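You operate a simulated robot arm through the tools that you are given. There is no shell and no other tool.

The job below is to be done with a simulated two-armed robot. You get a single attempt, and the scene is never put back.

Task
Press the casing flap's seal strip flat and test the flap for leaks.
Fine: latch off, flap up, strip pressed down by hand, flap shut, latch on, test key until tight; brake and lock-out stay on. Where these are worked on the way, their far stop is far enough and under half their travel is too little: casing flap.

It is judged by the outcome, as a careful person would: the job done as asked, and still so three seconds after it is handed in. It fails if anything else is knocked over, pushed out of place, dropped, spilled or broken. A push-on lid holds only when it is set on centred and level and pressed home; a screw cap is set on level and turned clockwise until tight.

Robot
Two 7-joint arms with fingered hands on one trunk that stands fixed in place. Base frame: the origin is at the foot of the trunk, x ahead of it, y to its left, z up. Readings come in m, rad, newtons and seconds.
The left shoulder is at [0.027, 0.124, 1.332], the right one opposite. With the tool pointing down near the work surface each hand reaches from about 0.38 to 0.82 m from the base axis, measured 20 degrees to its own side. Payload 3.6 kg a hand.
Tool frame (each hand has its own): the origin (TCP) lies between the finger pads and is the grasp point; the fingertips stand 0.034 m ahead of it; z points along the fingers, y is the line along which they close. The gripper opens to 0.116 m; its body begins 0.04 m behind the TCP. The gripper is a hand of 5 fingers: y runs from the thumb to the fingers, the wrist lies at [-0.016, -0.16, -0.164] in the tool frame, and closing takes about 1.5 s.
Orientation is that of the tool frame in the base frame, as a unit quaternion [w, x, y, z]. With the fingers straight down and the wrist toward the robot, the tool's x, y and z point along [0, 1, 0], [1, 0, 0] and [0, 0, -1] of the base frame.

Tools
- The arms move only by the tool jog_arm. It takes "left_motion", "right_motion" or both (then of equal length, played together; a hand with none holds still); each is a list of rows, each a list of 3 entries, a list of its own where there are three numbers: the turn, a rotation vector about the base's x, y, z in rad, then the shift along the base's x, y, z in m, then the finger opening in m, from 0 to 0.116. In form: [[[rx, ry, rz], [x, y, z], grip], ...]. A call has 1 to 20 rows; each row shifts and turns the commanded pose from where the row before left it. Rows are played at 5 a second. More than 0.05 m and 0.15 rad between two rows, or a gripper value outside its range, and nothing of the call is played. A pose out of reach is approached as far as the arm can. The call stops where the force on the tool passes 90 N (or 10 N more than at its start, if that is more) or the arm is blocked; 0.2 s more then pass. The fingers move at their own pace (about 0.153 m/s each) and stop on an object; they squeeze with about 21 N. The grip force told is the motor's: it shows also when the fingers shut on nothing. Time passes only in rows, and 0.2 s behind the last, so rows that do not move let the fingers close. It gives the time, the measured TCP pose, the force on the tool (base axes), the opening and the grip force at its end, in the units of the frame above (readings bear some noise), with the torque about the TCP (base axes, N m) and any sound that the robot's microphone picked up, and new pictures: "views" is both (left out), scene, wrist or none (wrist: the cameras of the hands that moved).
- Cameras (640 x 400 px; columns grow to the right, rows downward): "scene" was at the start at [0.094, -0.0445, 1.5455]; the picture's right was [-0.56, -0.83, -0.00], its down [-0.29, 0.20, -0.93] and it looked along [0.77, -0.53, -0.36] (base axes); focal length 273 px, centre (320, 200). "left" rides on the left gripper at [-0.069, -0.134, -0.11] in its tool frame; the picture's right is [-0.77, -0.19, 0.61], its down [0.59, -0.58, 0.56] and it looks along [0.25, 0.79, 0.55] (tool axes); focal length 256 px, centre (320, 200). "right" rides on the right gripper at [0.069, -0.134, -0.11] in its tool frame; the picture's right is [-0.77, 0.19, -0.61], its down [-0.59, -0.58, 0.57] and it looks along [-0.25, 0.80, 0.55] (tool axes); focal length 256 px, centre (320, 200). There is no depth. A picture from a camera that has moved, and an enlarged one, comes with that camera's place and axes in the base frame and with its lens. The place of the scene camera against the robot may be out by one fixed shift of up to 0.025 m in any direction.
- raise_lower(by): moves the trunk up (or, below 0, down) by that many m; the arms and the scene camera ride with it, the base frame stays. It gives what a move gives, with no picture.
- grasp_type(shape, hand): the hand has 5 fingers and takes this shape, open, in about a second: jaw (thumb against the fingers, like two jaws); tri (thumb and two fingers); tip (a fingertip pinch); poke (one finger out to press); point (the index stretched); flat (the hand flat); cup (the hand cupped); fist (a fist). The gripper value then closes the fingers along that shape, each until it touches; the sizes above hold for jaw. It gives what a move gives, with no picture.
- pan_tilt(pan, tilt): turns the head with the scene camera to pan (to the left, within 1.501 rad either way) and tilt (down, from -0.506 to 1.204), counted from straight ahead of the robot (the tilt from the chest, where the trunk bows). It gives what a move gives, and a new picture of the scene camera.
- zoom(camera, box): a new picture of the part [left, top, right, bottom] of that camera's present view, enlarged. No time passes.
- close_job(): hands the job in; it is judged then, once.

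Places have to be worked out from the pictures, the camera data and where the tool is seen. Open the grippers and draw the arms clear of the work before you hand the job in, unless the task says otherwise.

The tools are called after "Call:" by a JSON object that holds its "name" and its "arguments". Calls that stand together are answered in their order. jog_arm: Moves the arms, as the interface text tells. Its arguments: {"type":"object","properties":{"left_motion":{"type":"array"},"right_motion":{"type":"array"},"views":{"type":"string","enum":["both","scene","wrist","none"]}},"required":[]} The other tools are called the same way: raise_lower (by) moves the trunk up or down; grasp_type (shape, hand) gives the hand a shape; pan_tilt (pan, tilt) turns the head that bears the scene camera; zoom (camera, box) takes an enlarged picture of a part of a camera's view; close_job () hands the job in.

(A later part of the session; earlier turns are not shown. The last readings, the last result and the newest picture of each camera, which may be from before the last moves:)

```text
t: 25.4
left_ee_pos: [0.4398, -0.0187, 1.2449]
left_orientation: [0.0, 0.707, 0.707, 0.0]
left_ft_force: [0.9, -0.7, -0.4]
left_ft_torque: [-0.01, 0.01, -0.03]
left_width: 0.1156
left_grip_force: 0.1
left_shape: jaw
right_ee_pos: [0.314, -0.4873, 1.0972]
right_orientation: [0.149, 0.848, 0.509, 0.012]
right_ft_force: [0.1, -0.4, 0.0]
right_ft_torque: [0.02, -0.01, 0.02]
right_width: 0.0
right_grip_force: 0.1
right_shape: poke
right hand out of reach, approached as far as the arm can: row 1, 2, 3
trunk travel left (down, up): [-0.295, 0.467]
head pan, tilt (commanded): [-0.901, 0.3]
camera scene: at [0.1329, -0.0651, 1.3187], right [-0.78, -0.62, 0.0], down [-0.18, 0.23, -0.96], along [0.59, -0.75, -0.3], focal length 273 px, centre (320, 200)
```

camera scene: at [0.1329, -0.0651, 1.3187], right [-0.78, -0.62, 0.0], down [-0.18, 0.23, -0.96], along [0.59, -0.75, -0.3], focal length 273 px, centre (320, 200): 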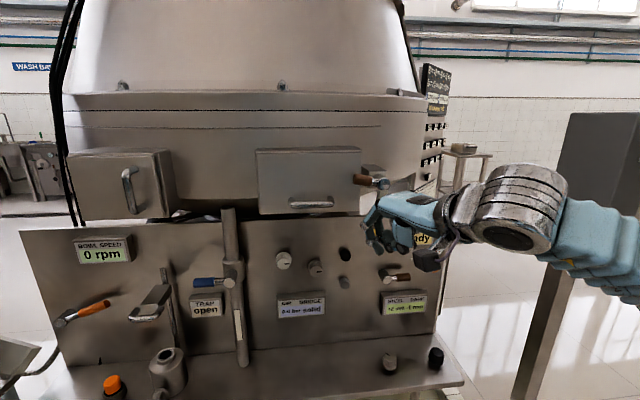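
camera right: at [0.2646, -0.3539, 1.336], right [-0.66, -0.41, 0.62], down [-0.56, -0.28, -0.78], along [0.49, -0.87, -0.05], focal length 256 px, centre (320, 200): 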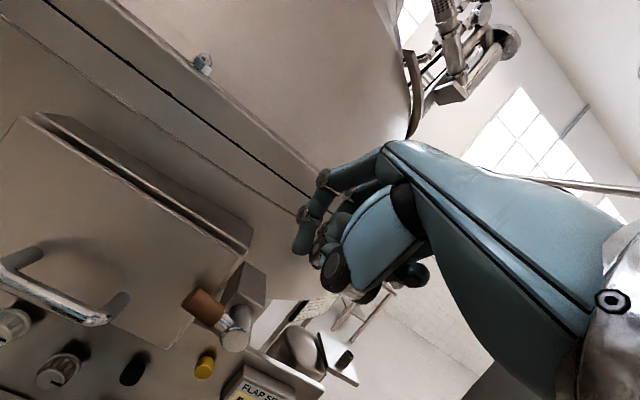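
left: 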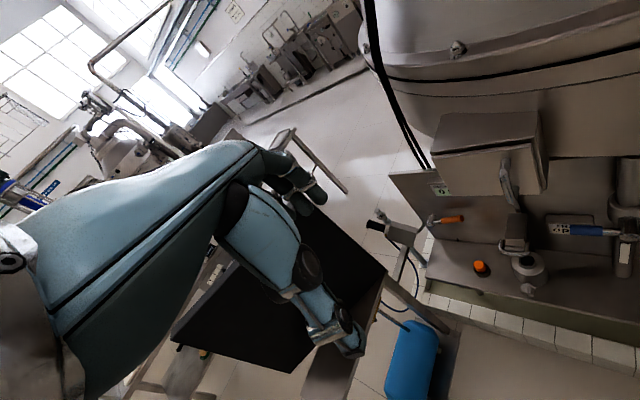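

That freed it. I'll carry on a little in yaw and then try tilting the fingers forward about the new tool x axis.

Call:
{"name": "jog_arm", "arguments": {"right_motion": [[[0, 0, 0.13], [-0.01, 0.01, 0.01], 0], [[0, 0, 0.13], [-0.01, 0.01, 0.01], 0], [[-0.03, -0.127, 0], [0, 0, 0.01], 0], [[-0.03, -0.127, 0], [0, 0, 0.01], 0], [[-0.03, -0.127, 0], [0, 0, 0.01], 0], [[-0.03, -0.127, 0], [0, 0, 0.01], 0]], "views": "scene"}}

```text
t: 26.8
left_ee_pos: [0.44, -0.0193, 1.2458]
left_orientation: [-0.001, 0.707, 0.708, 0.0]
left_ft_force: [0.0, -0.3, -0.3]
left_ft_torque: [0.01, 0.04, 0.02]
left_width: 0.1158
left_grip_force: 0.1
left_shape: jaw
right_ee_pos: [0.2962, -0.4778, 1.1587]
right_orientation: [0.315, 0.74, 0.568, 0.173]
right_ft_force: [0.0, -1.1, -0.5]
right_ft_torque: [0.02, 0.02, 0.02]
right_width: 0.0
right_grip_force: 0.2
right_shape: poke
right hand out of reach, approached as far as the arm can: row 5, 6
trunk travel left (down, up): [-0.295, 0.467]
head pan, tilt (commanded): [-0.901, 0.3]
camera scene: at [0.1333, -0.0658, 1.3187], right [-0.78, -0.62, 0.0], down [-0.18, 0.23, -0.95], along [0.59, -0.75, -0.3], focal length 273 px, centre (320, 200)
```

scene: 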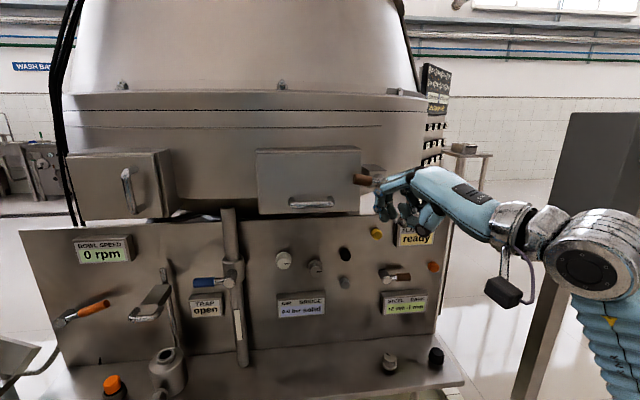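

The elbow has now swung down and the forearm rises toward the panel, which is a much better posture. I'll try bringing the yaw back toward square-on from this posture.

Call:
{"name": "jog_arm", "arguments": {"right_motion": [[[0, 0, -0.13], [0.0, 0.0, 0.0], 0], [[0, 0, -0.13], [0.0, 0.0, 0.0], 0]], "views": "scene"}}

```text
t: 27.4
left_ee_pos: [0.4362, -0.0176, 1.2475]
left_orientation: [0.0, 0.708, 0.707, 0.001]
left_ft_force: [0.1, 0.5, 0.1]
left_ft_torque: [-0.04, 0.01, -0.04]
left_width: 0.116
left_grip_force: 0.1
left_shape: jaw
right_ee_pos: [0.2942, -0.5216, 1.181]
right_orientation: [0.334, 0.806, 0.469, 0.14]
right_ft_force: [0.1, -0.9, -0.2]
right_ft_torque: [-0.02, 0.02, -0.02]
right_width: 0.0
right_grip_force: 0.1
right_shape: poke
right hand out of reach, approached as far as the arm can: row 1, 2
trunk travel left (down, up): [-0.295, 0.467]
head pan, tilt (commanded): [-0.901, 0.3]
camera scene: at [0.1301, -0.0646, 1.3192], right [-0.79, -0.62, 0.0], down [-0.18, 0.23, -0.96], along [0.59, -0.75, -0.29], focal length 273 px, centre (320, 200)
```

scene: 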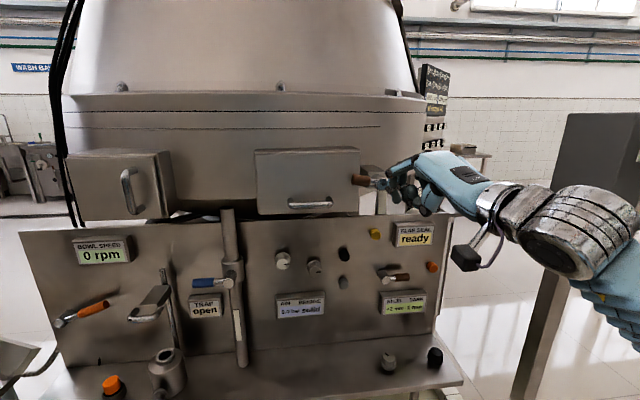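

Tilt is about 42° with the yaw near -0.65, close to what I need. I'll lower the trunk another 0.12 m to give the wrist more margin, then bring the hand back up.

Call:
{"name": "raise_lower", "arguments": {"by": -0.12}}

Call:
{"name": "jog_arm", "arguments": {"right_motion": [[[0, 0, 0], [0.0, 0.0, 0.03], 0], [[0, 0, 0], [0.0, 0.0, 0.03], 0], [[0, 0, -0.05], [0.0, 0.0, 0.03], 0], [[0, 0, -0.05], [0.0, 0.0, 0.03], 0]], "views": "both"}}

```text
t: 28.9
left_ee_pos: [0.4372, -0.0185, 1.125]
left_orientation: [0.0, 0.707, 0.707, 0.0]
left_ft_force: [-0.9, -0.1, 0.4]
left_ft_torque: [0.0, -0.02, 0.02]
left_width: 0.1161
left_grip_force: 0.0
left_shape: jaw
right_ee_pos: [0.3453, -0.5215, 1.0228]
right_orientation: [0.298, 0.813, 0.493, 0.081]
right_ft_force: [-0.4, -0.5, -0.5]
right_ft_torque: [-0.01, 0.01, 0.03]
right_width: 0.0
right_grip_force: 0.1
right_shape: poke
trunk travel left (down, up): [-0.175, 0.587]
head pan, tilt (commanded): [-0.901, 0.3]
```

```text
t: 29.9
left_ee_pos: [0.4383, -0.0172, 1.1246]
left_orientation: [0.0, 0.707, 0.708, -0.001]
left_ft_force: [0.2, -0.3, -0.3]
left_ft_torque: [-0.01, -0.02, -0.02]
left_width: 0.1159
left_grip_force: 0.1
left_shape: jaw
right_ee_pos: [0.3459, -0.5199, 1.1428]
right_orientation: [0.301, 0.837, 0.451, 0.066]
right_ft_force: [-0.1, 0.2, 0.1]
right_ft_torque: [0.01, -0.01, -0.02]
right_width: 0.0001
right_grip_force: 0.1
right_shape: poke
trunk travel left (down, up): [-0.175, 0.587]
head pan, tilt (commanded): [-0.901, 0.3]
camera scene: at [0.1894, -0.0649, 1.1937], right [-0.78, -0.62, 0.0], down [-0.18, 0.23, -0.96], along [0.59, -0.75, -0.3], focal length 273 px, centre (320, 200)
camera right: at [0.2482, -0.3612, 1.1443], right [-0.55, -0.42, 0.72], down [-0.54, -0.48, -0.69], along [0.64, -0.77, 0.04], focal length 256 px, centre (320, 200)
```

scene: 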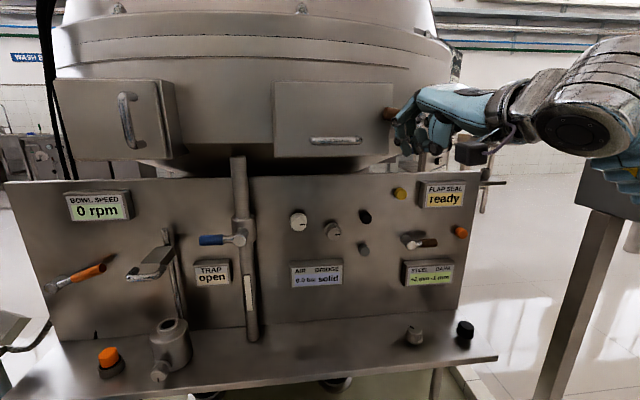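
right: 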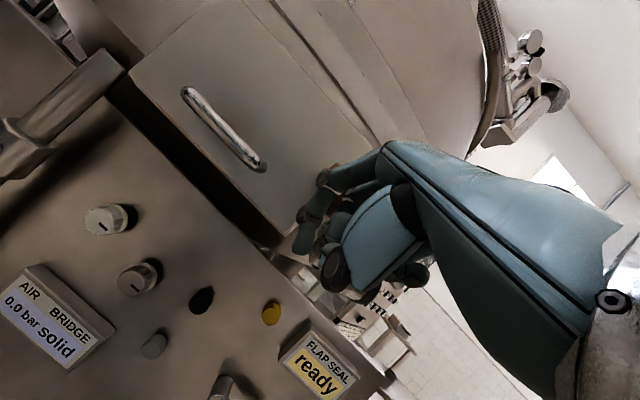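

All reachable now. The near-horizontal views put the handle bar at about (0.465, -0.463, 1.135). I'll zoom on the lever region to refine its position.

Call:
{"name": "zoom", "arguments": {"camera": "scene", "box": [260, 60, 452, 180]}}

Call:
{"name": "zoom", "arguments": {"camera": "right", "box": [240, 120, 432, 240]}}

```text
3.33 times, centred on (356, 120) of scene
camera zoom: at [0.1894, -0.0649, 1.1937], right [-0.78, -0.62, 0.0], down [-0.18, 0.23, -0.96], along [0.59, -0.75, -0.3], focal length 910 px, centre (200, 467)
```

zoom: 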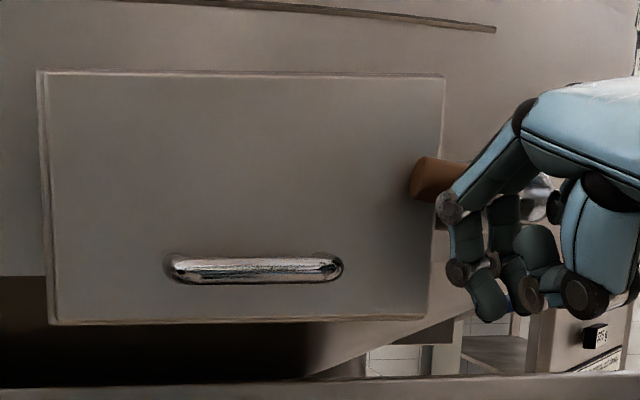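

```text
3.33 times, centred on (336, 180) of right
camera zoom: at [0.2482, -0.3612, 1.1443], right [-0.55, -0.42, 0.72], down [-0.54, -0.48, -0.69], along [0.64, -0.77, 0.04], focal length 853 px, centre (267, 267)
```

zoom: 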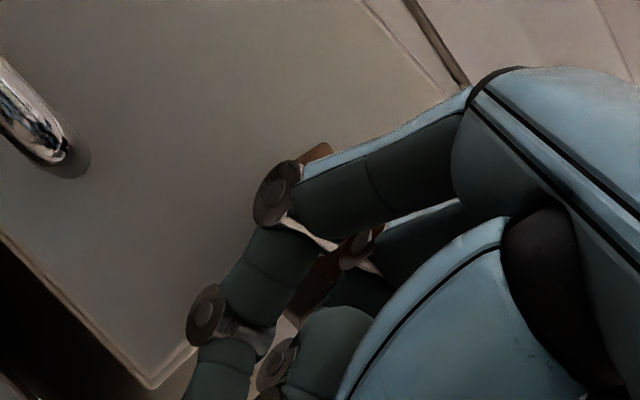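

The fingertip model checks out (predicted and seen positions agree to a few mm). The lever grip is at about (0.400, -0.544, 1.178) with its pivot to the right at (0.364, -0.566, 1.172). I'll raise the fingertip above the lever first.

Call:
{"name": "jog_arm", "arguments": {"right_motion": [[[0, 0, 0], [-0.01, 0.01, 0.035], 0], [[0, 0, 0], [0.0, 0.0, 0.04], 0], [[0, 0, 0], [0.01, -0.005, 0.035], 0]], "views": "both"}}

Call:
{"name": "zoom", "arguments": {"camera": "scene", "box": [260, 50, 452, 170]}}

```text
t: 30.7
left_ee_pos: [0.4393, -0.0183, 1.125]
left_orientation: [-0.001, 0.706, 0.708, 0.0]
left_ft_force: [0.2, 0.3, -1.0]
left_ft_torque: [0.01, 0.0, -0.01]
left_width: 0.1155
left_grip_force: 0.0
left_shape: jaw
right_ee_pos: [0.3496, -0.5172, 1.253]
right_orientation: [0.301, 0.837, 0.452, 0.066]
right_ft_force: [0.3, 0.0, 0.5]
right_ft_torque: [0.04, 0.0, 0.01]
right_width: 0.0
right_grip_force: 0.0
right_shape: poke
trunk travel left (down, up): [-0.175, 0.587]
head pan, tilt (commanded): [-0.901, 0.3]
camera scene: at [0.1898, -0.065, 1.1936], right [-0.78, -0.62, 0.0], down [-0.18, 0.23, -0.96], along [0.59, -0.75, -0.3], focal length 273 px, centre (320, 200)
camera right: at [0.2509, -0.3575, 1.2556], right [-0.55, -0.42, 0.73], down [-0.54, -0.48, -0.69], along [0.64, -0.77, 0.04], focal length 256 px, centre (320, 200)
```

scene: 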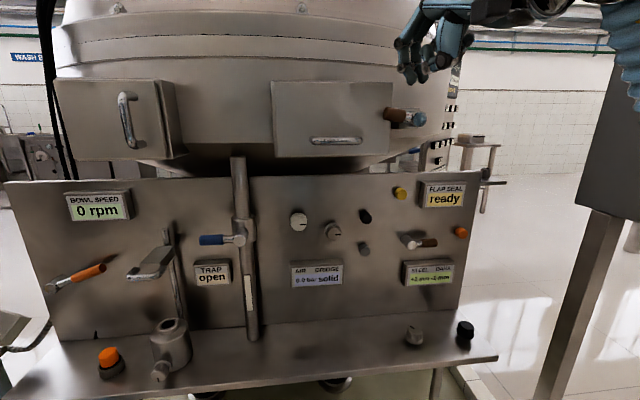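
right: 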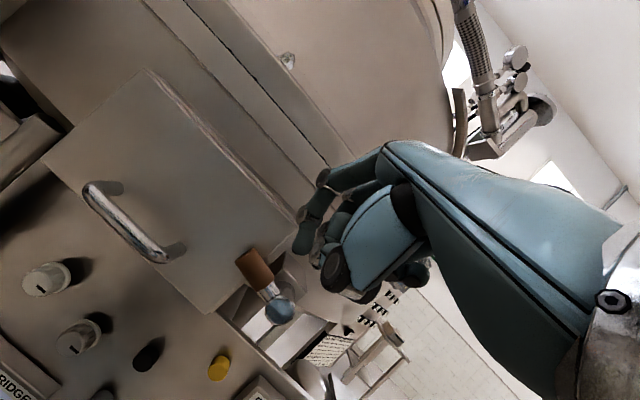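

```text
3.33 times, centred on (356, 110) of scene
camera zoom: at [0.1898, -0.065, 1.1936], right [-0.78, -0.62, 0.0], down [-0.18, 0.23, -0.96], along [0.59, -0.75, -0.3], focal length 910 px, centre (200, 500)
```

zoom: 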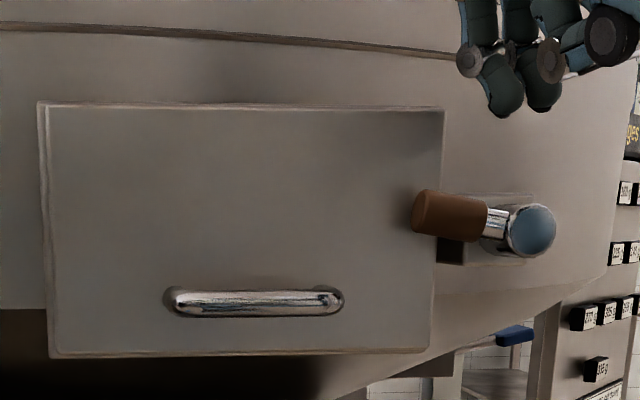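

Lever grip center refines to (0.399, -0.543, 1.178); the fingertip is at (0.368, -0.524, 1.224). I'll move the tip over the grip, then press down lightly to test which way the latch turns.

Call:
{"name": "jog_arm", "arguments": {"right_motion": [[[0, 0, 0], [0.017, -0.008, 0.0], 0], [[0, 0, 0], [0.017, -0.009, 0.0], 0], [[0, 0, 0], [0.0, 0.0, -0.015], 0], [[0, 0, 0], [0.0, 0.0, -0.01], 0], [[0, 0, 0], [0.0, 0.0, -0.01], 0]], "views": "both"}}

Call:
{"name": "zoom", "arguments": {"camera": "scene", "box": [300, 50, 460, 150]}}

```text
t: 31.9
left_ee_pos: [0.4392, -0.0165, 1.1264]
left_orientation: [0.001, 0.707, 0.707, 0.001]
left_ft_force: [-0.6, 0.3, 0.3]
left_ft_torque: [-0.03, 0.02, 0.0]
left_width: 0.1158
left_grip_force: 0.0
left_shape: jaw
right_ee_pos: [0.3811, -0.5327, 1.2164]
right_orientation: [0.302, 0.837, 0.451, 0.066]
right_ft_force: [-0.8, -0.3, 2.3]
right_ft_torque: [0.04, -0.03, -0.01]
right_width: 0.0
right_grip_force: 0.0
right_shape: poke
trunk travel left (down, up): [-0.175, 0.587]
head pan, tilt (commanded): [-0.901, 0.3]
camera scene: at [0.1888, -0.0649, 1.1939], right [-0.78, -0.62, 0.0], down [-0.18, 0.23, -0.96], along [0.59, -0.75, -0.3], focal length 273 px, centre (320, 200)
camera right: at [0.2816, -0.3748, 1.2185], right [-0.55, -0.42, 0.72], down [-0.54, -0.48, -0.69], along [0.64, -0.77, 0.04], focal length 256 px, centre (320, 200)
```

scene: 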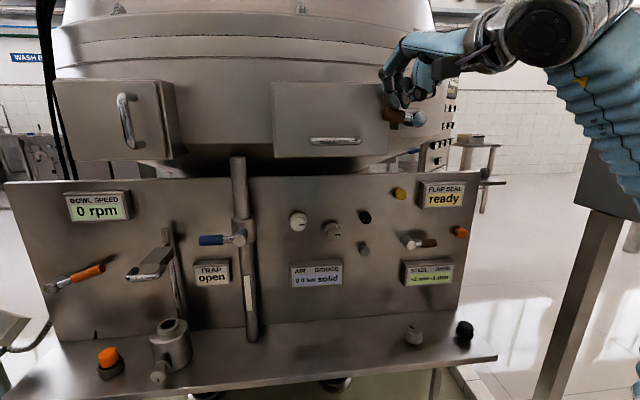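
right: 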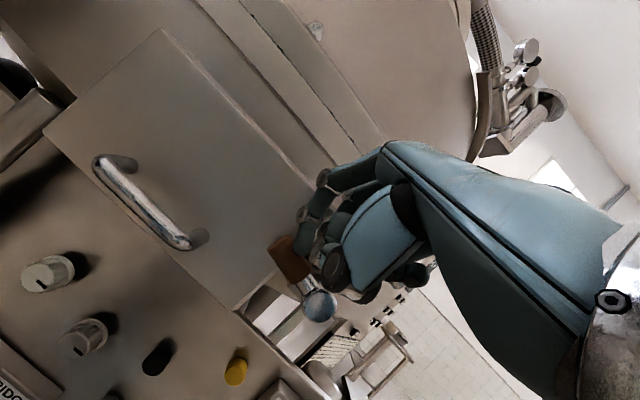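

```text
4.00 times, centred on (380, 100) of scene
camera zoom: at [0.1888, -0.0649, 1.1939], right [-0.78, -0.62, 0.0], down [-0.18, 0.23, -0.96], along [0.59, -0.75, -0.3], focal length 1091 px, centre (80, 600)
```

zoom: 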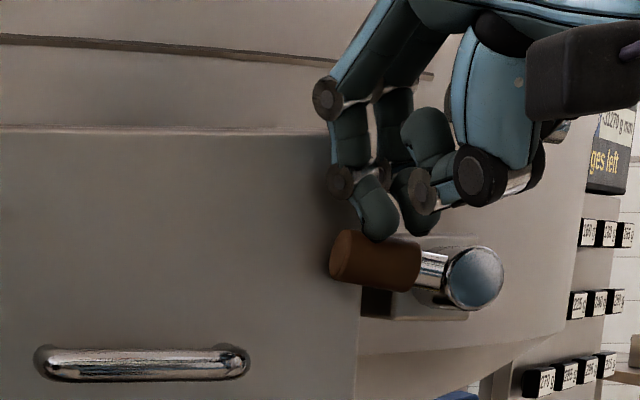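

The fingertip is touching the top of the grip (2.3 N). I'll press down gently another 1.5 cm and check force and lever motion.

Call:
{"name": "jog_arm", "arguments": {"right_motion": [[[0, 0, 0], [0.0, 0.0, -0.006], 0], [[0, 0, 0], [0.0, 0.0, -0.006], 0]], "views": "scene"}}

Call:
{"name": "zoom", "arguments": {"camera": "scene", "box": [300, 50, 460, 150]}}

```text
t: 32.5
left_ee_pos: [0.435, -0.0143, 1.1267]
left_orientation: [0.003, 0.707, 0.708, 0.0]
left_ft_force: [-0.3, 0.5, 0.6]
left_ft_torque: [-0.02, -0.02, -0.03]
left_width: 0.1162
left_grip_force: 0.1
left_shape: jaw
right_ee_pos: [0.3777, -0.5308, 1.2108]
right_orientation: [0.308, 0.836, 0.449, 0.069]
right_ft_force: [-12.6, 7.4, 23.0]
right_ft_torque: [0.02, -0.13, 0.03]
right_width: 0.0
right_grip_force: 0.1
right_shape: poke
trunk travel left (down, up): [-0.175, 0.587]
head pan, tilt (commanded): [-0.901, 0.3]
camera scene: at [0.1852, -0.0621, 1.195], right [-0.78, -0.62, 0.0], down [-0.18, 0.23, -0.96], along [0.59, -0.75, -0.29], focal length 273 px, centre (320, 200)
```

scene: 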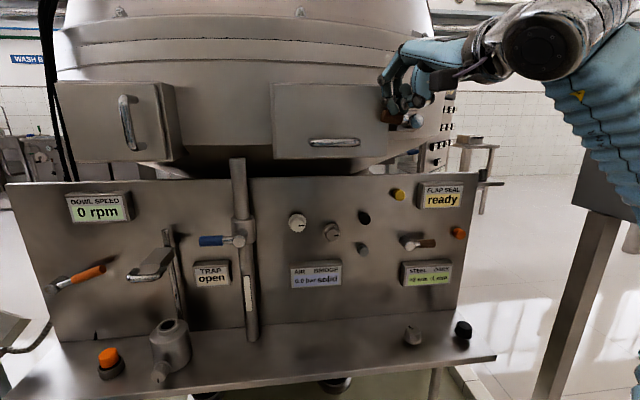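

```text
4.00 times, centred on (380, 100) of scene
camera zoom: at [0.1852, -0.0621, 1.195], right [-0.78, -0.62, 0.0], down [-0.18, 0.23, -0.96], along [0.59, -0.75, -0.29], focal length 1091 px, centre (80, 600)
```

zoom: 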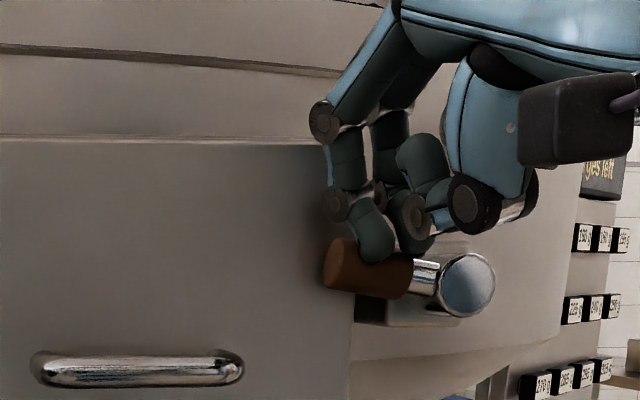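

23 N down produced no movement, only a slide, so the latch must swing upward. I'll back off, and get the finger more horizontal so it can lift the lever from below.

Call:
{"name": "jog_arm", "arguments": {"right_motion": [[[0, 0, 0], [-0.01, 0.01, 0.02], 0], [[0, 0, 0], [-0.025, 0.025, 0.01], 0], [[0, 0, 0], [-0.025, 0.025, -0.01], 0], [[0, 0, 0], [0, 0, -0.03], 0], [[0, 0, 0], [0, 0, -0.03], 0]], "views": "none"}}

```text
t: 33.7
left_ee_pos: [0.4384, -0.019, 1.1242]
left_orientation: [-0.001, 0.707, 0.707, -0.001]
left_ft_force: [0.5, 0.2, 0.6]
left_ft_torque: [0.01, 0.01, 0.03]
left_width: 0.1159
left_grip_force: 0.0
left_shape: jaw
right_ee_pos: [0.3182, -0.4726, 1.1666]
right_orientation: [0.301, 0.837, 0.451, 0.065]
right_ft_force: [0.3, 0.2, 0.4]
right_ft_torque: [-0.01, -0.01, 0.01]
right_width: 0.0
right_grip_force: 0.2
right_shape: poke
trunk travel left (down, up): [-0.175, 0.587]
head pan, tilt (commanded): [-0.901, 0.3]
```

Now I'll tilt the finger further forward about the tool x axis and see how far it goes.

Call:
{"name": "jog_arm", "arguments": {"right_motion": [[[-0.076, -0.103, 0.021], [0, 0, -0.01], 0], [[-0.076, -0.103, 0.021], [0, 0, -0.01], 0], [[-0.076, -0.103, 0.021], [0, 0, -0.01], 0], [[-0.076, -0.103, 0.021], [0, 0, -0.01], 0]], "views": "scene"}}

```text
t: 34.7
left_ee_pos: [0.4392, -0.0184, 1.1259]
left_orientation: [0.0, 0.707, 0.707, 0.0]
left_ft_force: [0.1, -0.3, 0.2]
left_ft_torque: [0.01, 0.03, -0.03]
left_width: 0.116
left_grip_force: 0.0
left_shape: jaw
right_ee_pos: [0.3153, -0.4963, 1.1648]
right_orientation: [0.437, 0.777, 0.429, 0.146]
right_ft_force: [0.6, 0.0, 1.1]
right_ft_torque: [-0.02, -0.03, -0.01]
right_width: 0.0001
right_grip_force: 0.1
right_shape: poke
right hand out of reach, approached as far as the arm can: row 2, 3, 4
trunk travel left (down, up): [-0.175, 0.587]
head pan, tilt (commanded): [-0.901, 0.3]
camera scene: at [0.1886, -0.0648, 1.194], right [-0.78, -0.62, 0.0], down [-0.18, 0.23, -0.96], along [0.59, -0.75, -0.3], focal length 273 px, centre (320, 200)
```

scene: 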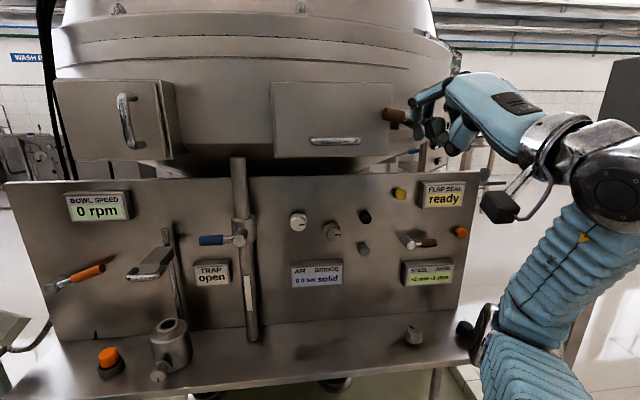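

The finger now points forward at 55° tilt, yaw -0.74, square with the panel. I'll lower it slightly and slide the tip in under the lever grip.

Call:
{"name": "jog_arm", "arguments": {"right_motion": [[[0, 0, 0], [0.005, 0.0, -0.018], 0], [[0, 0, 0], [0.02, -0.01, 0.0], 0], [[0, 0, 0], [0.02, -0.012, 0.0], 0], [[0, 0, 0], [0.013, -0.009, 0.0], 0]], "views": "both"}}

Call:
{"name": "zoom", "arguments": {"camera": "scene", "box": [300, 60, 460, 160]}}

```text
t: 35.7
left_ee_pos: [0.4336, -0.0133, 1.1275]
left_orientation: [0.003, 0.707, 0.707, -0.001]
left_ft_force: [-0.1, 0.9, -0.2]
left_ft_torque: [0.0, -0.04, 0.03]
left_width: 0.1157
left_grip_force: 0.1
left_shape: jaw
right_ee_pos: [0.3693, -0.524, 1.1657]
right_orientation: [0.446, 0.772, 0.427, 0.151]
right_ft_force: [-32.2, 29.6, 5.8]
right_ft_torque: [-0.43, -0.37, -0.2]
right_width: 0.0
right_grip_force: 0.0
right_shape: poke
right hand out of reach, approached as far as the arm can: row 1
trunk travel left (down, up): [-0.175, 0.587]
head pan, tilt (commanded): [-0.901, 0.3]
camera scene: at [0.1825, -0.0602, 1.1954], right [-0.79, -0.62, 0.0], down [-0.18, 0.23, -0.96], along [0.59, -0.75, -0.29], focal length 273 px, centre (320, 200)
camera right: at [0.2721, -0.3762, 1.1063], right [-0.73, -0.31, 0.61], down [-0.3, -0.65, -0.7], along [0.61, -0.7, 0.38], focal length 256 px, centre (320, 200)
```

scene: 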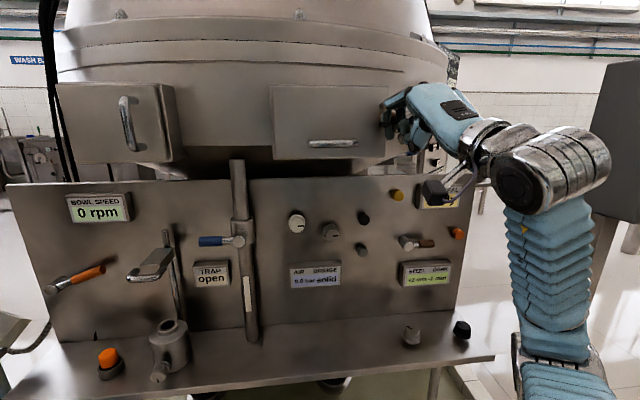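
right: 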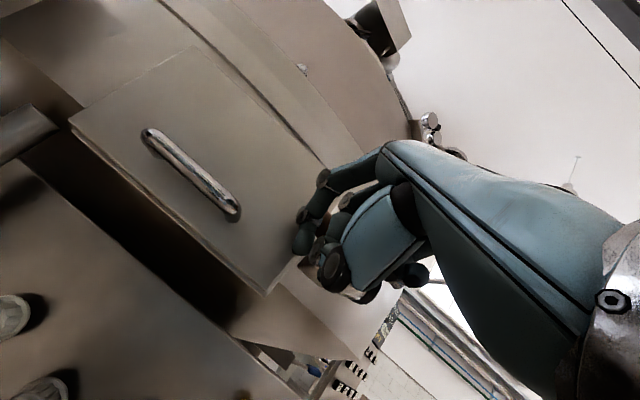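

```text
4.00 times, centred on (380, 110) of scene
camera zoom: at [0.1825, -0.0602, 1.1954], right [-0.79, -0.62, 0.0], down [-0.18, 0.23, -0.96], along [0.59, -0.75, -0.29], focal length 1091 px, centre (80, 560)
```

zoom: 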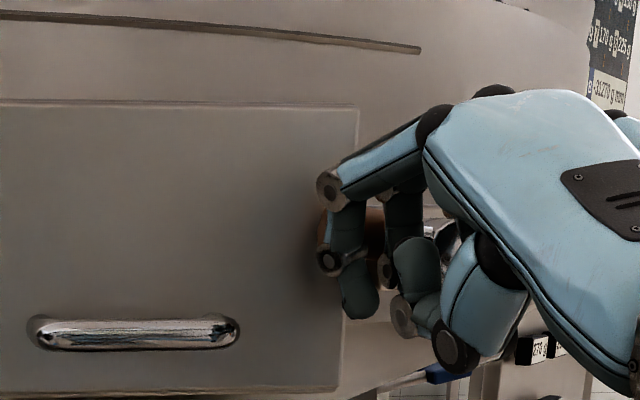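

The downward shift wasn't reachable so the finger pressed against the lever's front with about 43 N. I'll back straight off now.

Call:
{"name": "jog_arm", "arguments": {"right_motion": [[[0, 0, 0], [-0.02, 0.02, 0.0], 0], [[0, 0, 0], [-0.03, 0.03, 0.0], 0], [[0, 0, 0], [-0.02, 0.02, 0.0], 0]], "views": "scene"}}

Call:
{"name": "zoom", "arguments": {"camera": "scene", "box": [300, 60, 460, 160]}}

```text
t: 36.5
left_ee_pos: [0.4372, -0.0188, 1.126]
left_orientation: [0.0, 0.708, 0.706, 0.0]
left_ft_force: [-1.0, 0.6, 0.6]
left_ft_torque: [-0.01, 0.0, 0.0]
left_width: 0.1159
left_grip_force: 0.1
left_shape: jaw
right_ee_pos: [0.3051, -0.478, 1.1845]
right_orientation: [0.437, 0.776, 0.43, 0.148]
right_ft_force: [-0.5, -0.8, 0.2]
right_ft_torque: [0.03, 0.0, 0.0]
right_width: 0.0
right_grip_force: 0.0
right_shape: poke
right hand out of reach, approached as far as the arm can: row 2, 3
trunk travel left (down, up): [-0.175, 0.587]
head pan, tilt (commanded): [-0.901, 0.3]
camera scene: at [0.1887, -0.0645, 1.1939], right [-0.78, -0.62, 0.0], down [-0.18, 0.23, -0.96], along [0.59, -0.75, -0.3], focal length 273 px, centre (320, 200)
```

scene: 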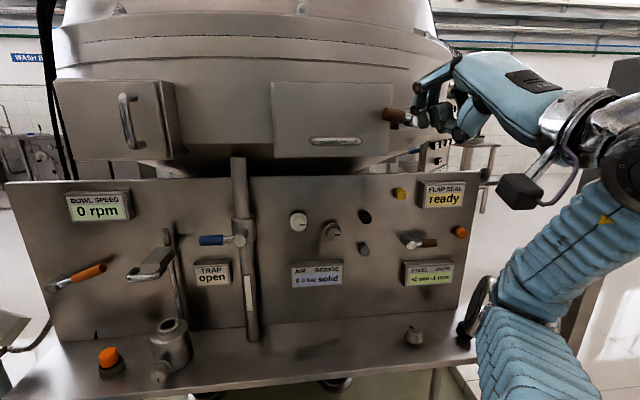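

```text
4.00 times, centred on (380, 110) of scene
camera zoom: at [0.1887, -0.0645, 1.1939], right [-0.78, -0.62, 0.0], down [-0.18, 0.23, -0.96], along [0.59, -0.75, -0.3], focal length 1091 px, centre (80, 560)
```

zoom: 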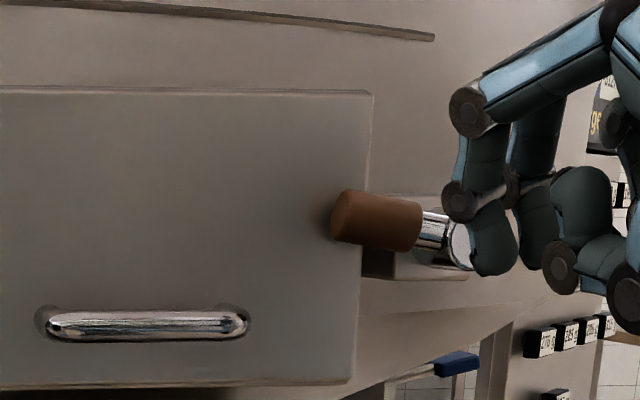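

Lever and latch look unharmed and the arm is free. I'll lower the trunk a further 0.12 m so the forearm slopes up more, which should allow greater tilt at lever height.

Call:
{"name": "raise_lower", "arguments": {"by": -0.12}}

Call:
{"name": "jog_arm", "arguments": {"right_motion": [[[0, 0, 0], [0.0, 0.0, 0.02], 0], [[0, 0, 0], [0.0, 0.0, 0.02], 0], [[-0.076, -0.103, 0.021], [0, 0, 0.0], 0]], "views": "scene"}}

```text
t: 38.0
left_ee_pos: [0.4387, -0.0171, 1.0063]
left_orientation: [0.0, 0.707, 0.707, 0.0]
left_ft_force: [-0.4, 0.2, 0.4]
left_ft_torque: [-0.02, 0.0, 0.01]
left_width: 0.116
left_grip_force: 0.1
left_shape: jaw
right_ee_pos: [0.3052, -0.4788, 1.0637]
right_orientation: [0.436, 0.777, 0.429, 0.149]
right_ft_force: [-0.7, 0.3, 0.2]
right_ft_torque: [-0.02, -0.01, 0.05]
right_width: 0.0001
right_grip_force: 0.2
right_shape: poke
trunk travel left (down, up): [-0.055, 0.707]
head pan, tilt (commanded): [-0.901, 0.3]
```

```text
t: 38.8
left_ee_pos: [0.4383, -0.0187, 1.0048]
left_orientation: [-0.001, 0.707, 0.707, -0.001]
left_ft_force: [0.5, 0.3, 0.4]
left_ft_torque: [-0.03, 0.0, 0.0]
left_width: 0.1156
left_grip_force: 0.0
left_shape: jaw
right_ee_pos: [0.3065, -0.4798, 1.1033]
right_orientation: [0.486, 0.747, 0.419, 0.175]
right_ft_force: [-0.2, -0.2, -0.1]
right_ft_torque: [0.01, 0.0, 0.0]
right_width: 0.0001
right_grip_force: 0.1
right_shape: poke
trunk travel left (down, up): [-0.055, 0.707]
head pan, tilt (commanded): [-0.901, 0.3]
camera scene: at [0.2582, -0.0655, 1.0638], right [-0.78, -0.62, 0.0], down [-0.18, 0.23, -0.95], along [0.59, -0.75, -0.3], focal length 273 px, centre (320, 200)
```

scene: 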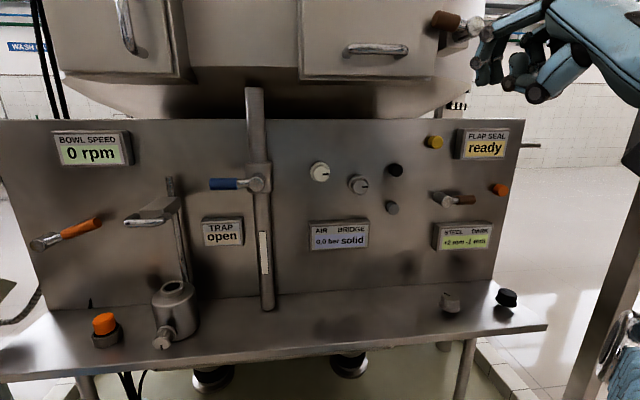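

Now the tilt is 62° and everything is reachable. I'll turn the head up toward the flap and lever for a clear view.

Call:
{"name": "pan_tilt", "arguments": {"pan": -1.1, "tilt": -0.1}}

Call:
{"name": "zoom", "arguments": {"camera": "scene", "box": [220, 90, 476, 250]}}

```text
t: 39.7
left_ee_pos: [0.4385, -0.0164, 1.005]
left_orientation: [-0.001, 0.707, 0.707, 0.0]
left_ft_force: [-0.4, 0.7, 0.5]
left_ft_torque: [-0.01, -0.01, -0.01]
left_width: 0.1159
left_grip_force: 0.1
left_shape: jaw
right_ee_pos: [0.3065, -0.479, 1.1029]
right_orientation: [0.485, 0.747, 0.419, 0.175]
right_ft_force: [-0.3, -0.1, 0.0]
right_ft_torque: [0.0, 0.02, -0.02]
right_width: 0.0001
right_grip_force: 0.0
right_shape: poke
trunk travel left (down, up): [-0.055, 0.707]
head pan, tilt (commanded): [-1.1, -0.099]
camera scene: at [0.2396, -0.0695, 1.1005], right [-0.89, -0.45, 0.0], down [0.04, -0.09, -1.0], along [0.45, -0.89, 0.1], focal length 273 px, centre (320, 200)
```

scene: 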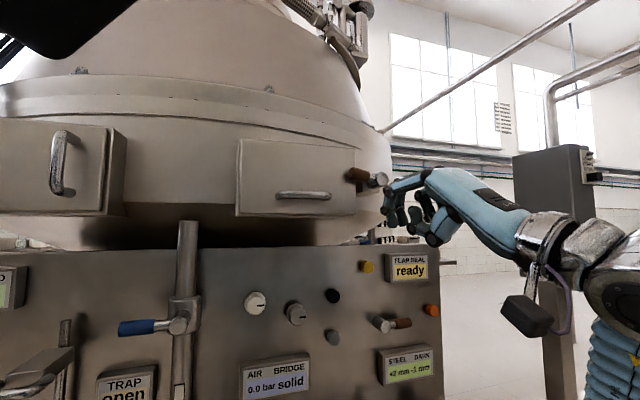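

```text
2.50 times, centred on (348, 170) of scene
camera zoom: at [0.2396, -0.0695, 1.1005], right [-0.89, -0.45, 0.0], down [0.04, -0.09, -1.0], along [0.45, -0.89, 0.1], focal length 682 px, centre (250, 275)
```

zoom: 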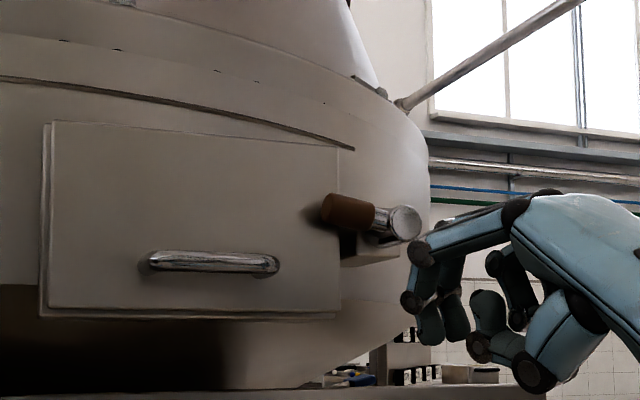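

Clear view. The fingertip is at about (0.335, -0.492, 1.086); I'll slide it to just under the lever grip at (0.415, -0.548, 1.13), 2 cm below contact.

Call:
{"name": "jog_arm", "arguments": {"right_motion": [[[0, 0, 0], [0.0265, -0.0187, 0.0147], 0], [[0, 0, 0], [0.0265, -0.0187, 0.0147], 0], [[0, 0, 0], [0.0225, -0.0147, 0.0107], 0]], "views": "scene"}}

Call:
{"name": "zoom", "arguments": {"camera": "scene", "box": [270, 120, 430, 220]}}

```text
t: 40.5
left_ee_pos: [0.4371, -0.0167, 1.0053]
left_orientation: [0.001, 0.707, 0.707, 0.0]
left_ft_force: [0.2, -0.7, 0.3]
left_ft_torque: [0.03, 0.0, 0.0]
left_width: 0.1163
left_grip_force: 0.1
left_shape: jaw
right_ee_pos: [0.3815, -0.5291, 1.1448]
right_orientation: [0.488, 0.744, 0.421, 0.177]
right_ft_force: [-7.7, 11.3, -3.7]
right_ft_torque: [-0.51, -0.32, 0.02]
right_width: 0.0002
right_grip_force: 0.0
right_shape: poke
trunk travel left (down, up): [-0.055, 0.707]
head pan, tilt (commanded): [-1.1, -0.099]
camera scene: at [0.2379, -0.0681, 1.101], right [-0.89, -0.45, 0.0], down [0.05, -0.09, -0.99], along [0.45, -0.89, 0.1], focal length 273 px, centre (320, 200)
```

scene: 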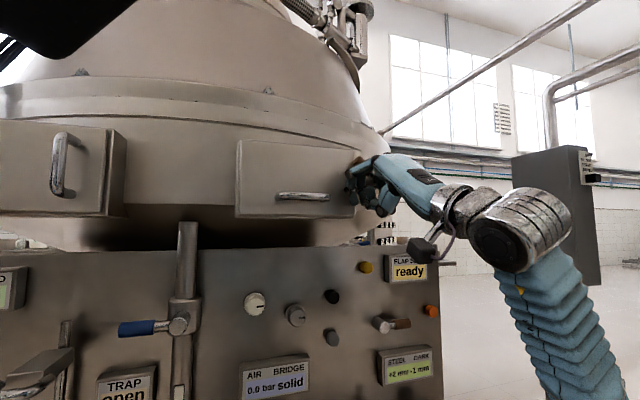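

```text
4.00 times, centred on (350, 170) of scene
camera zoom: at [0.2379, -0.0681, 1.101], right [-0.89, -0.45, 0.0], down [0.05, -0.09, -0.99], along [0.45, -0.89, 0.1], focal length 1091 px, centre (200, 320)
```

zoom: 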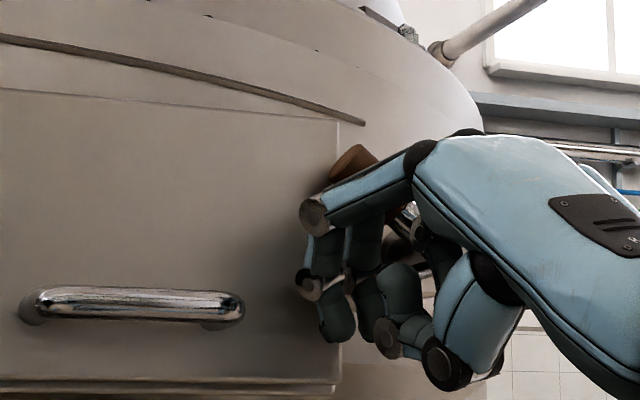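

The lever grip now appears to have tipped up slightly, resting on the finger's proximal segment. I'll raise the hand gently, checking force.

Call:
{"name": "jog_arm", "arguments": {"right_motion": [[[0, 0, 0], [-0.004, 0.004, 0.01], 0], [[0, 0, 0], [0, 0, 0.012], 0]], "views": "both"}}

Call:
{"name": "zoom", "arguments": {"camera": "scene", "box": [270, 110, 430, 210]}}

```text
t: 41.1
left_ee_pos: [0.4385, -0.0181, 1.0056]
left_orientation: [-0.001, 0.707, 0.707, -0.001]
left_ft_force: [0.2, -0.2, 0.3]
left_ft_torque: [0.0, 0.01, 0.0]
left_width: 0.1158
left_grip_force: 0.1
left_shape: jaw
right_ee_pos: [0.3788, -0.526, 1.1646]
right_orientation: [0.486, 0.746, 0.419, 0.176]
right_ft_force: [-1.7, 3.8, -2.6]
right_ft_torque: [-0.07, 0.0, 0.05]
right_width: 0.0
right_grip_force: 0.3
right_shape: poke
trunk travel left (down, up): [-0.055, 0.707]
head pan, tilt (commanded): [-1.1, -0.099]
camera scene: at [0.2397, -0.0691, 1.1005], right [-0.89, -0.45, 0.0], down [0.04, -0.09, -1.0], along [0.45, -0.89, 0.1], focal length 273 px, centre (320, 200)
camera right: at [0.2839, -0.3841, 1.0872], right [-0.78, -0.29, 0.56], down [-0.23, -0.7, -0.68], along [0.59, -0.66, 0.47], focal length 256 px, centre (320, 200)
```

scene: 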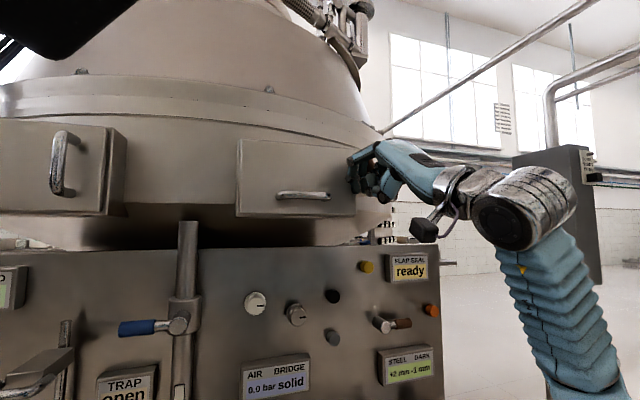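
right: 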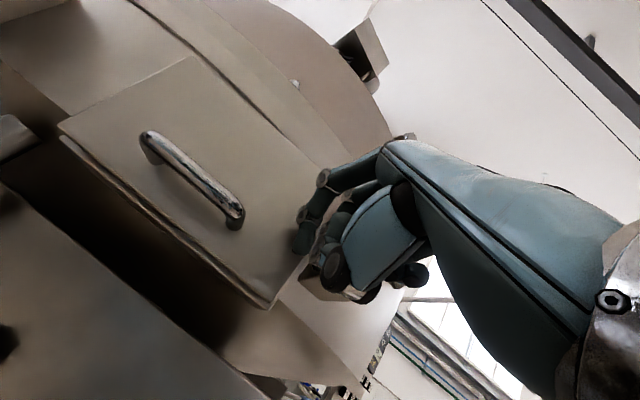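

```text
4.00 times, centred on (350, 160) of scene
camera zoom: at [0.2397, -0.0691, 1.1005], right [-0.89, -0.45, 0.0], down [0.04, -0.09, -1.0], along [0.45, -0.89, 0.1], focal length 1091 px, centre (200, 360)
```

zoom: 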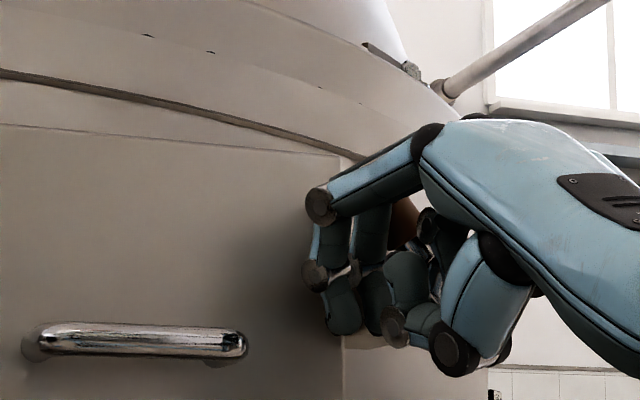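

The brown grip now shows up-left of its pivot, roughly 50° raised, with only a few newtons of force. I'll continue along the arc: up and to the right.

Call:
{"name": "jog_arm", "arguments": {"right_motion": [[[0, 0, 0], [-0.005, -0.005, 0.012], 0], [[0, 0, 0], [-0.007, -0.007, 0.012], 0], [[0, 0, 0], [-0.009, -0.009, 0.008], 0]], "views": "scene"}}

Call:
{"name": "zoom", "arguments": {"camera": "scene", "box": [290, 100, 450, 200]}}

```text
t: 41.9
left_ee_pos: [0.4464, -0.0157, 1.0038]
left_orientation: [-0.002, 0.706, 0.709, -0.005]
left_ft_force: [15.6, -2.9, 3.2]
left_ft_torque: [0.29, 2.13, 0.65]
left_width: 0.1159
left_grip_force: 0.0
left_shape: jaw
right_ee_pos: [0.3659, -0.5412, 1.1968]
right_orientation: [0.488, 0.743, 0.424, 0.175]
right_ft_force: [8.6, 16.4, 5.5]
right_ft_torque: [0.01, -0.24, 0.51]
right_width: 0.0001
right_grip_force: 0.1
right_shape: poke
trunk travel left (down, up): [-0.055, 0.707]
head pan, tilt (commanded): [-1.1, -0.099]
camera scene: at [0.2512, -0.0651, 1.0999], right [-0.89, -0.46, 0.01], down [0.04, -0.09, -0.99], along [0.46, -0.88, 0.1], focal length 273 px, centre (320, 200)
```

scene: 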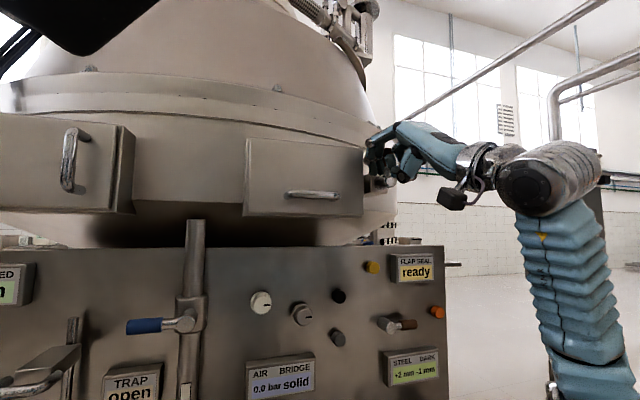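

```text
4.00 times, centred on (370, 150) of scene
camera zoom: at [0.2512, -0.0651, 1.0999], right [-0.89, -0.46, 0.01], down [0.04, -0.09, -0.99], along [0.46, -0.88, 0.1], focal length 1091 px, centre (120, 400)
```

zoom: 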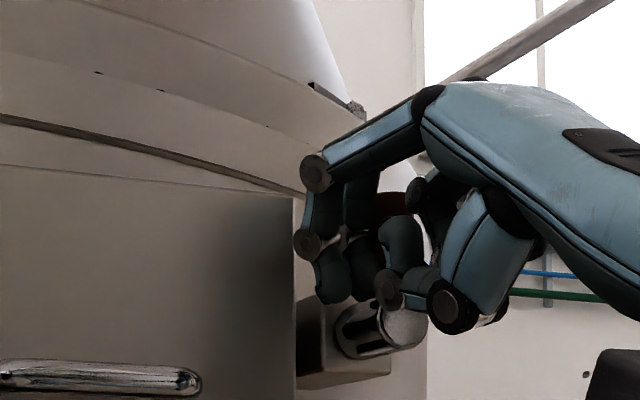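

The lever now seems close to upright, but the left arm reports 15 N and 2 N·m: after the trunk bowed forward, the left wrist is close to the robot's own head. I'll ease the left hand forward and out to the left, away from the head.

Call:
{"name": "jog_arm", "arguments": {"left_motion": [[[0, 0, 0], [0.02, 0.01, 0], 0.116], [[0, 0, 0], [0.02, 0.02, 0], 0.116], [[0, 0, 0], [0.02, 0.02, 0], 0.116], [[0, 0, 0], [0.02, 0.03, 0], 0.116]], "views": "both"}}

```text
t: 42.9
left_ee_pos: [0.5278, 0.0668, 1.0023]
left_orientation: [0.001, 0.71, 0.705, -0.003]
left_ft_force: [-1.0, 0.0, -0.8]
left_ft_torque: [0.01, -0.03, 0.02]
left_width: 0.1158
left_grip_force: 0.0
left_shape: jaw
right_ee_pos: [0.3666, -0.5424, 1.1966]
right_orientation: [0.49, 0.743, 0.421, 0.173]
right_ft_force: [9.2, 17.2, 15.4]
right_ft_torque: [-0.36, -0.32, 0.54]
right_width: 0.0002
right_grip_force: 0.1
right_shape: poke
trunk travel left (down, up): [-0.055, 0.707]
head pan, tilt (commanded): [-1.1, -0.099]
camera scene: at [0.2857, -0.0641, 1.0959], right [-0.89, -0.46, 0.04], down [0.0, -0.09, -1.0], along [0.46, -0.88, 0.08], focal length 273 px, centre (320, 200)
camera left: at [0.3929, -0.001, 1.1151], right [-0.19, -0.77, -0.61], down [-0.57, 0.59, -0.57], along [0.8, 0.24, -0.56], focal length 256 px, centre (320, 200)
```

scene: 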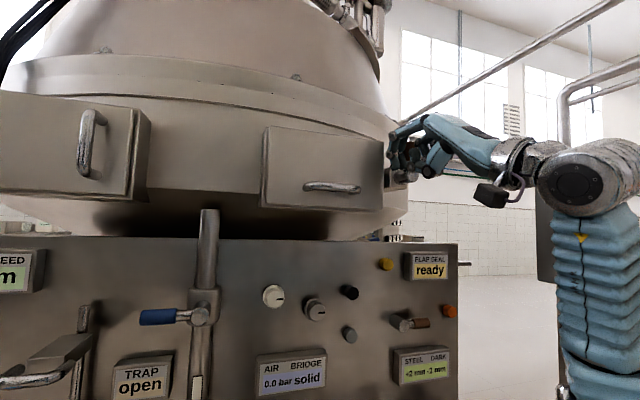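
left: 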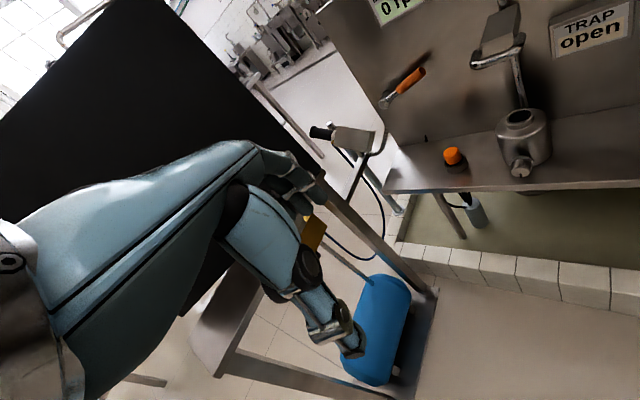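

The scene camera's reported place has shifted forward several cm. I'll let a few idle rows pass to see whether it is settling, and look again.

Call:
{"name": "jog_arm", "arguments": {"left_motion": [[[0, 0, 0], [0, 0, 0], 0.116], [[0, 0, 0], [0, 0, 0], 0.116], [[0, 0, 0], [0, 0, 0], 0.116]], "right_motion": [[[0, 0, 0], [0, 0, 0], 0], [[0, 0, 0], [0, 0, 0], 0], [[0, 0, 0], [0, 0, 0], 0]], "views": "scene"}}

Call:
{"name": "zoom", "arguments": {"camera": "scene", "box": [310, 90, 470, 190]}}

```text
t: 43.4
left_ee_pos: [0.4849, 0.0522, 1.0168]
left_orientation: [0.023, 0.721, 0.693, 0.013]
left_ft_force: [-1.0, -1.1, -1.1]
left_ft_torque: [0.05, -0.09, 0.07]
left_width: 0.1156
left_grip_force: 0.1
left_shape: jaw
right_ee_pos: [0.3192, -0.5533, 1.191]
right_orientation: [0.488, 0.746, 0.417, 0.18]
right_ft_force: [1.1, -0.4, -1.0]
right_ft_torque: [-0.02, -0.11, 0.06]
right_width: 0.0
right_grip_force: 0.1
right_shape: poke
trunk travel left (down, up): [-0.055, 0.707]
head pan, tilt (commanded): [-1.1, -0.099]
stopped in row 2 (right hand): the arm was blocked; the commanded pose is now the measured one
camera scene: at [0.3033, -0.0731, 1.0925], right [-0.89, -0.45, 0.05], down [-0.01, -0.09, -1.0], along [0.45, -0.89, 0.07], focal length 273 px, centre (320, 200)
```

scene: 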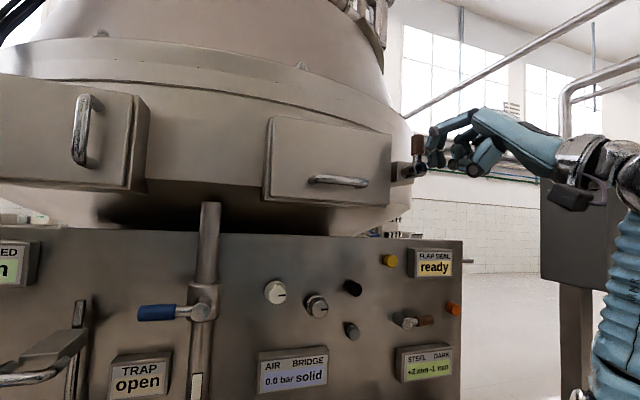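

```text
4.00 times, centred on (390, 140) of scene
camera zoom: at [0.3033, -0.0731, 1.0925], right [-0.89, -0.45, 0.05], down [-0.01, -0.09, -1.0], along [0.45, -0.89, 0.07], focal length 1091 px, centre (40, 440)
```

zoom: 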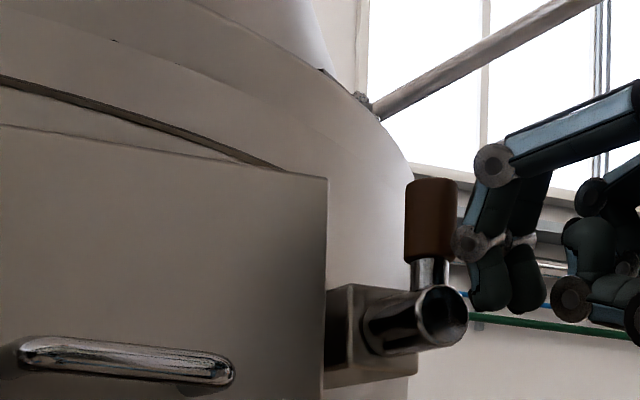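

The latch lever is now upright (off). But the trunk/camera keeps creeping forward and the right arm reported being blocked; I'll hold still again and see whether it stabilises.

Call:
{"name": "jog_arm", "arguments": {"right_motion": [[[0, 0, 0], [0, 0, 0], 0], [[0, 0, 0], [0, 0, 0], 0]], "views": "none"}}

Call:
{"name": "pan_tilt", "arguments": {"pan": -1.45, "tilt": 0.9}}

```text
t: 43.7
left_ee_pos: [0.4023, 0.0608, 1.0416]
left_orientation: [0.056, 0.718, 0.692, 0.043]
left_ft_force: [1.9, -0.7, 0.1]
left_ft_torque: [0.03, 0.11, -0.02]
left_width: 0.1158
left_grip_force: 0.0
left_shape: jaw
right_ee_pos: [0.2352, -0.5441, 1.199]
right_orientation: [0.502, 0.733, 0.405, 0.216]
right_ft_force: [1.1, -0.7, 0.4]
right_ft_torque: [0.04, 0.0, -0.03]
right_width: 0.0001
right_grip_force: 0.0
right_shape: poke
trunk travel left (down, up): [-0.055, 0.707]
head pan, tilt (commanded): [-1.1, -0.099]
stopped in row 1 (left hand): the arm was blocked; the commanded pose is now the measured one
```

```text
t: 45.0
left_ee_pos: [0.4281, 0.061, 1.0356]
left_orientation: [0.044, 0.715, 0.697, 0.032]
left_ft_force: [0.2, 0.3, -0.4]
left_ft_torque: [-0.02, 0.0, -0.02]
left_width: 0.1159
left_grip_force: 0.1
left_shape: jaw
right_ee_pos: [0.2616, -0.5453, 1.2017]
right_orientation: [0.501, 0.735, 0.41, 0.2]
right_ft_force: [0.6, 1.3, 0.4]
right_ft_torque: [-0.01, -0.01, -0.03]
right_width: 0.0
right_grip_force: 0.0
right_shape: poke
trunk travel left (down, up): [-0.055, 0.707]
head pan, tilt (commanded): [-1.45, 0.901]
camera scene: at [0.2161, -0.066, 1.0109], right [-0.99, -0.12, 0.01], down [-0.1, 0.78, -0.62], along [0.07, -0.62, -0.78], focal length 273 px, centre (320, 200)
```

scene: 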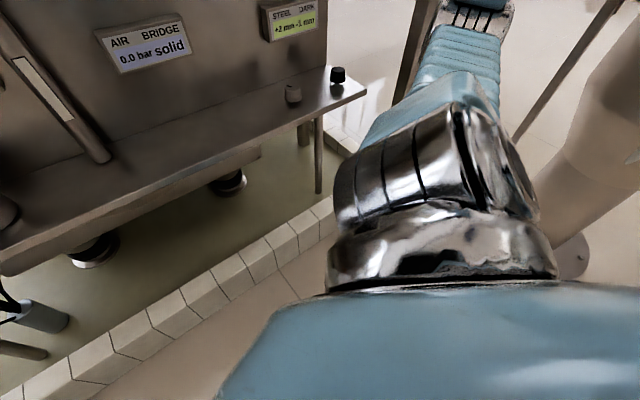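

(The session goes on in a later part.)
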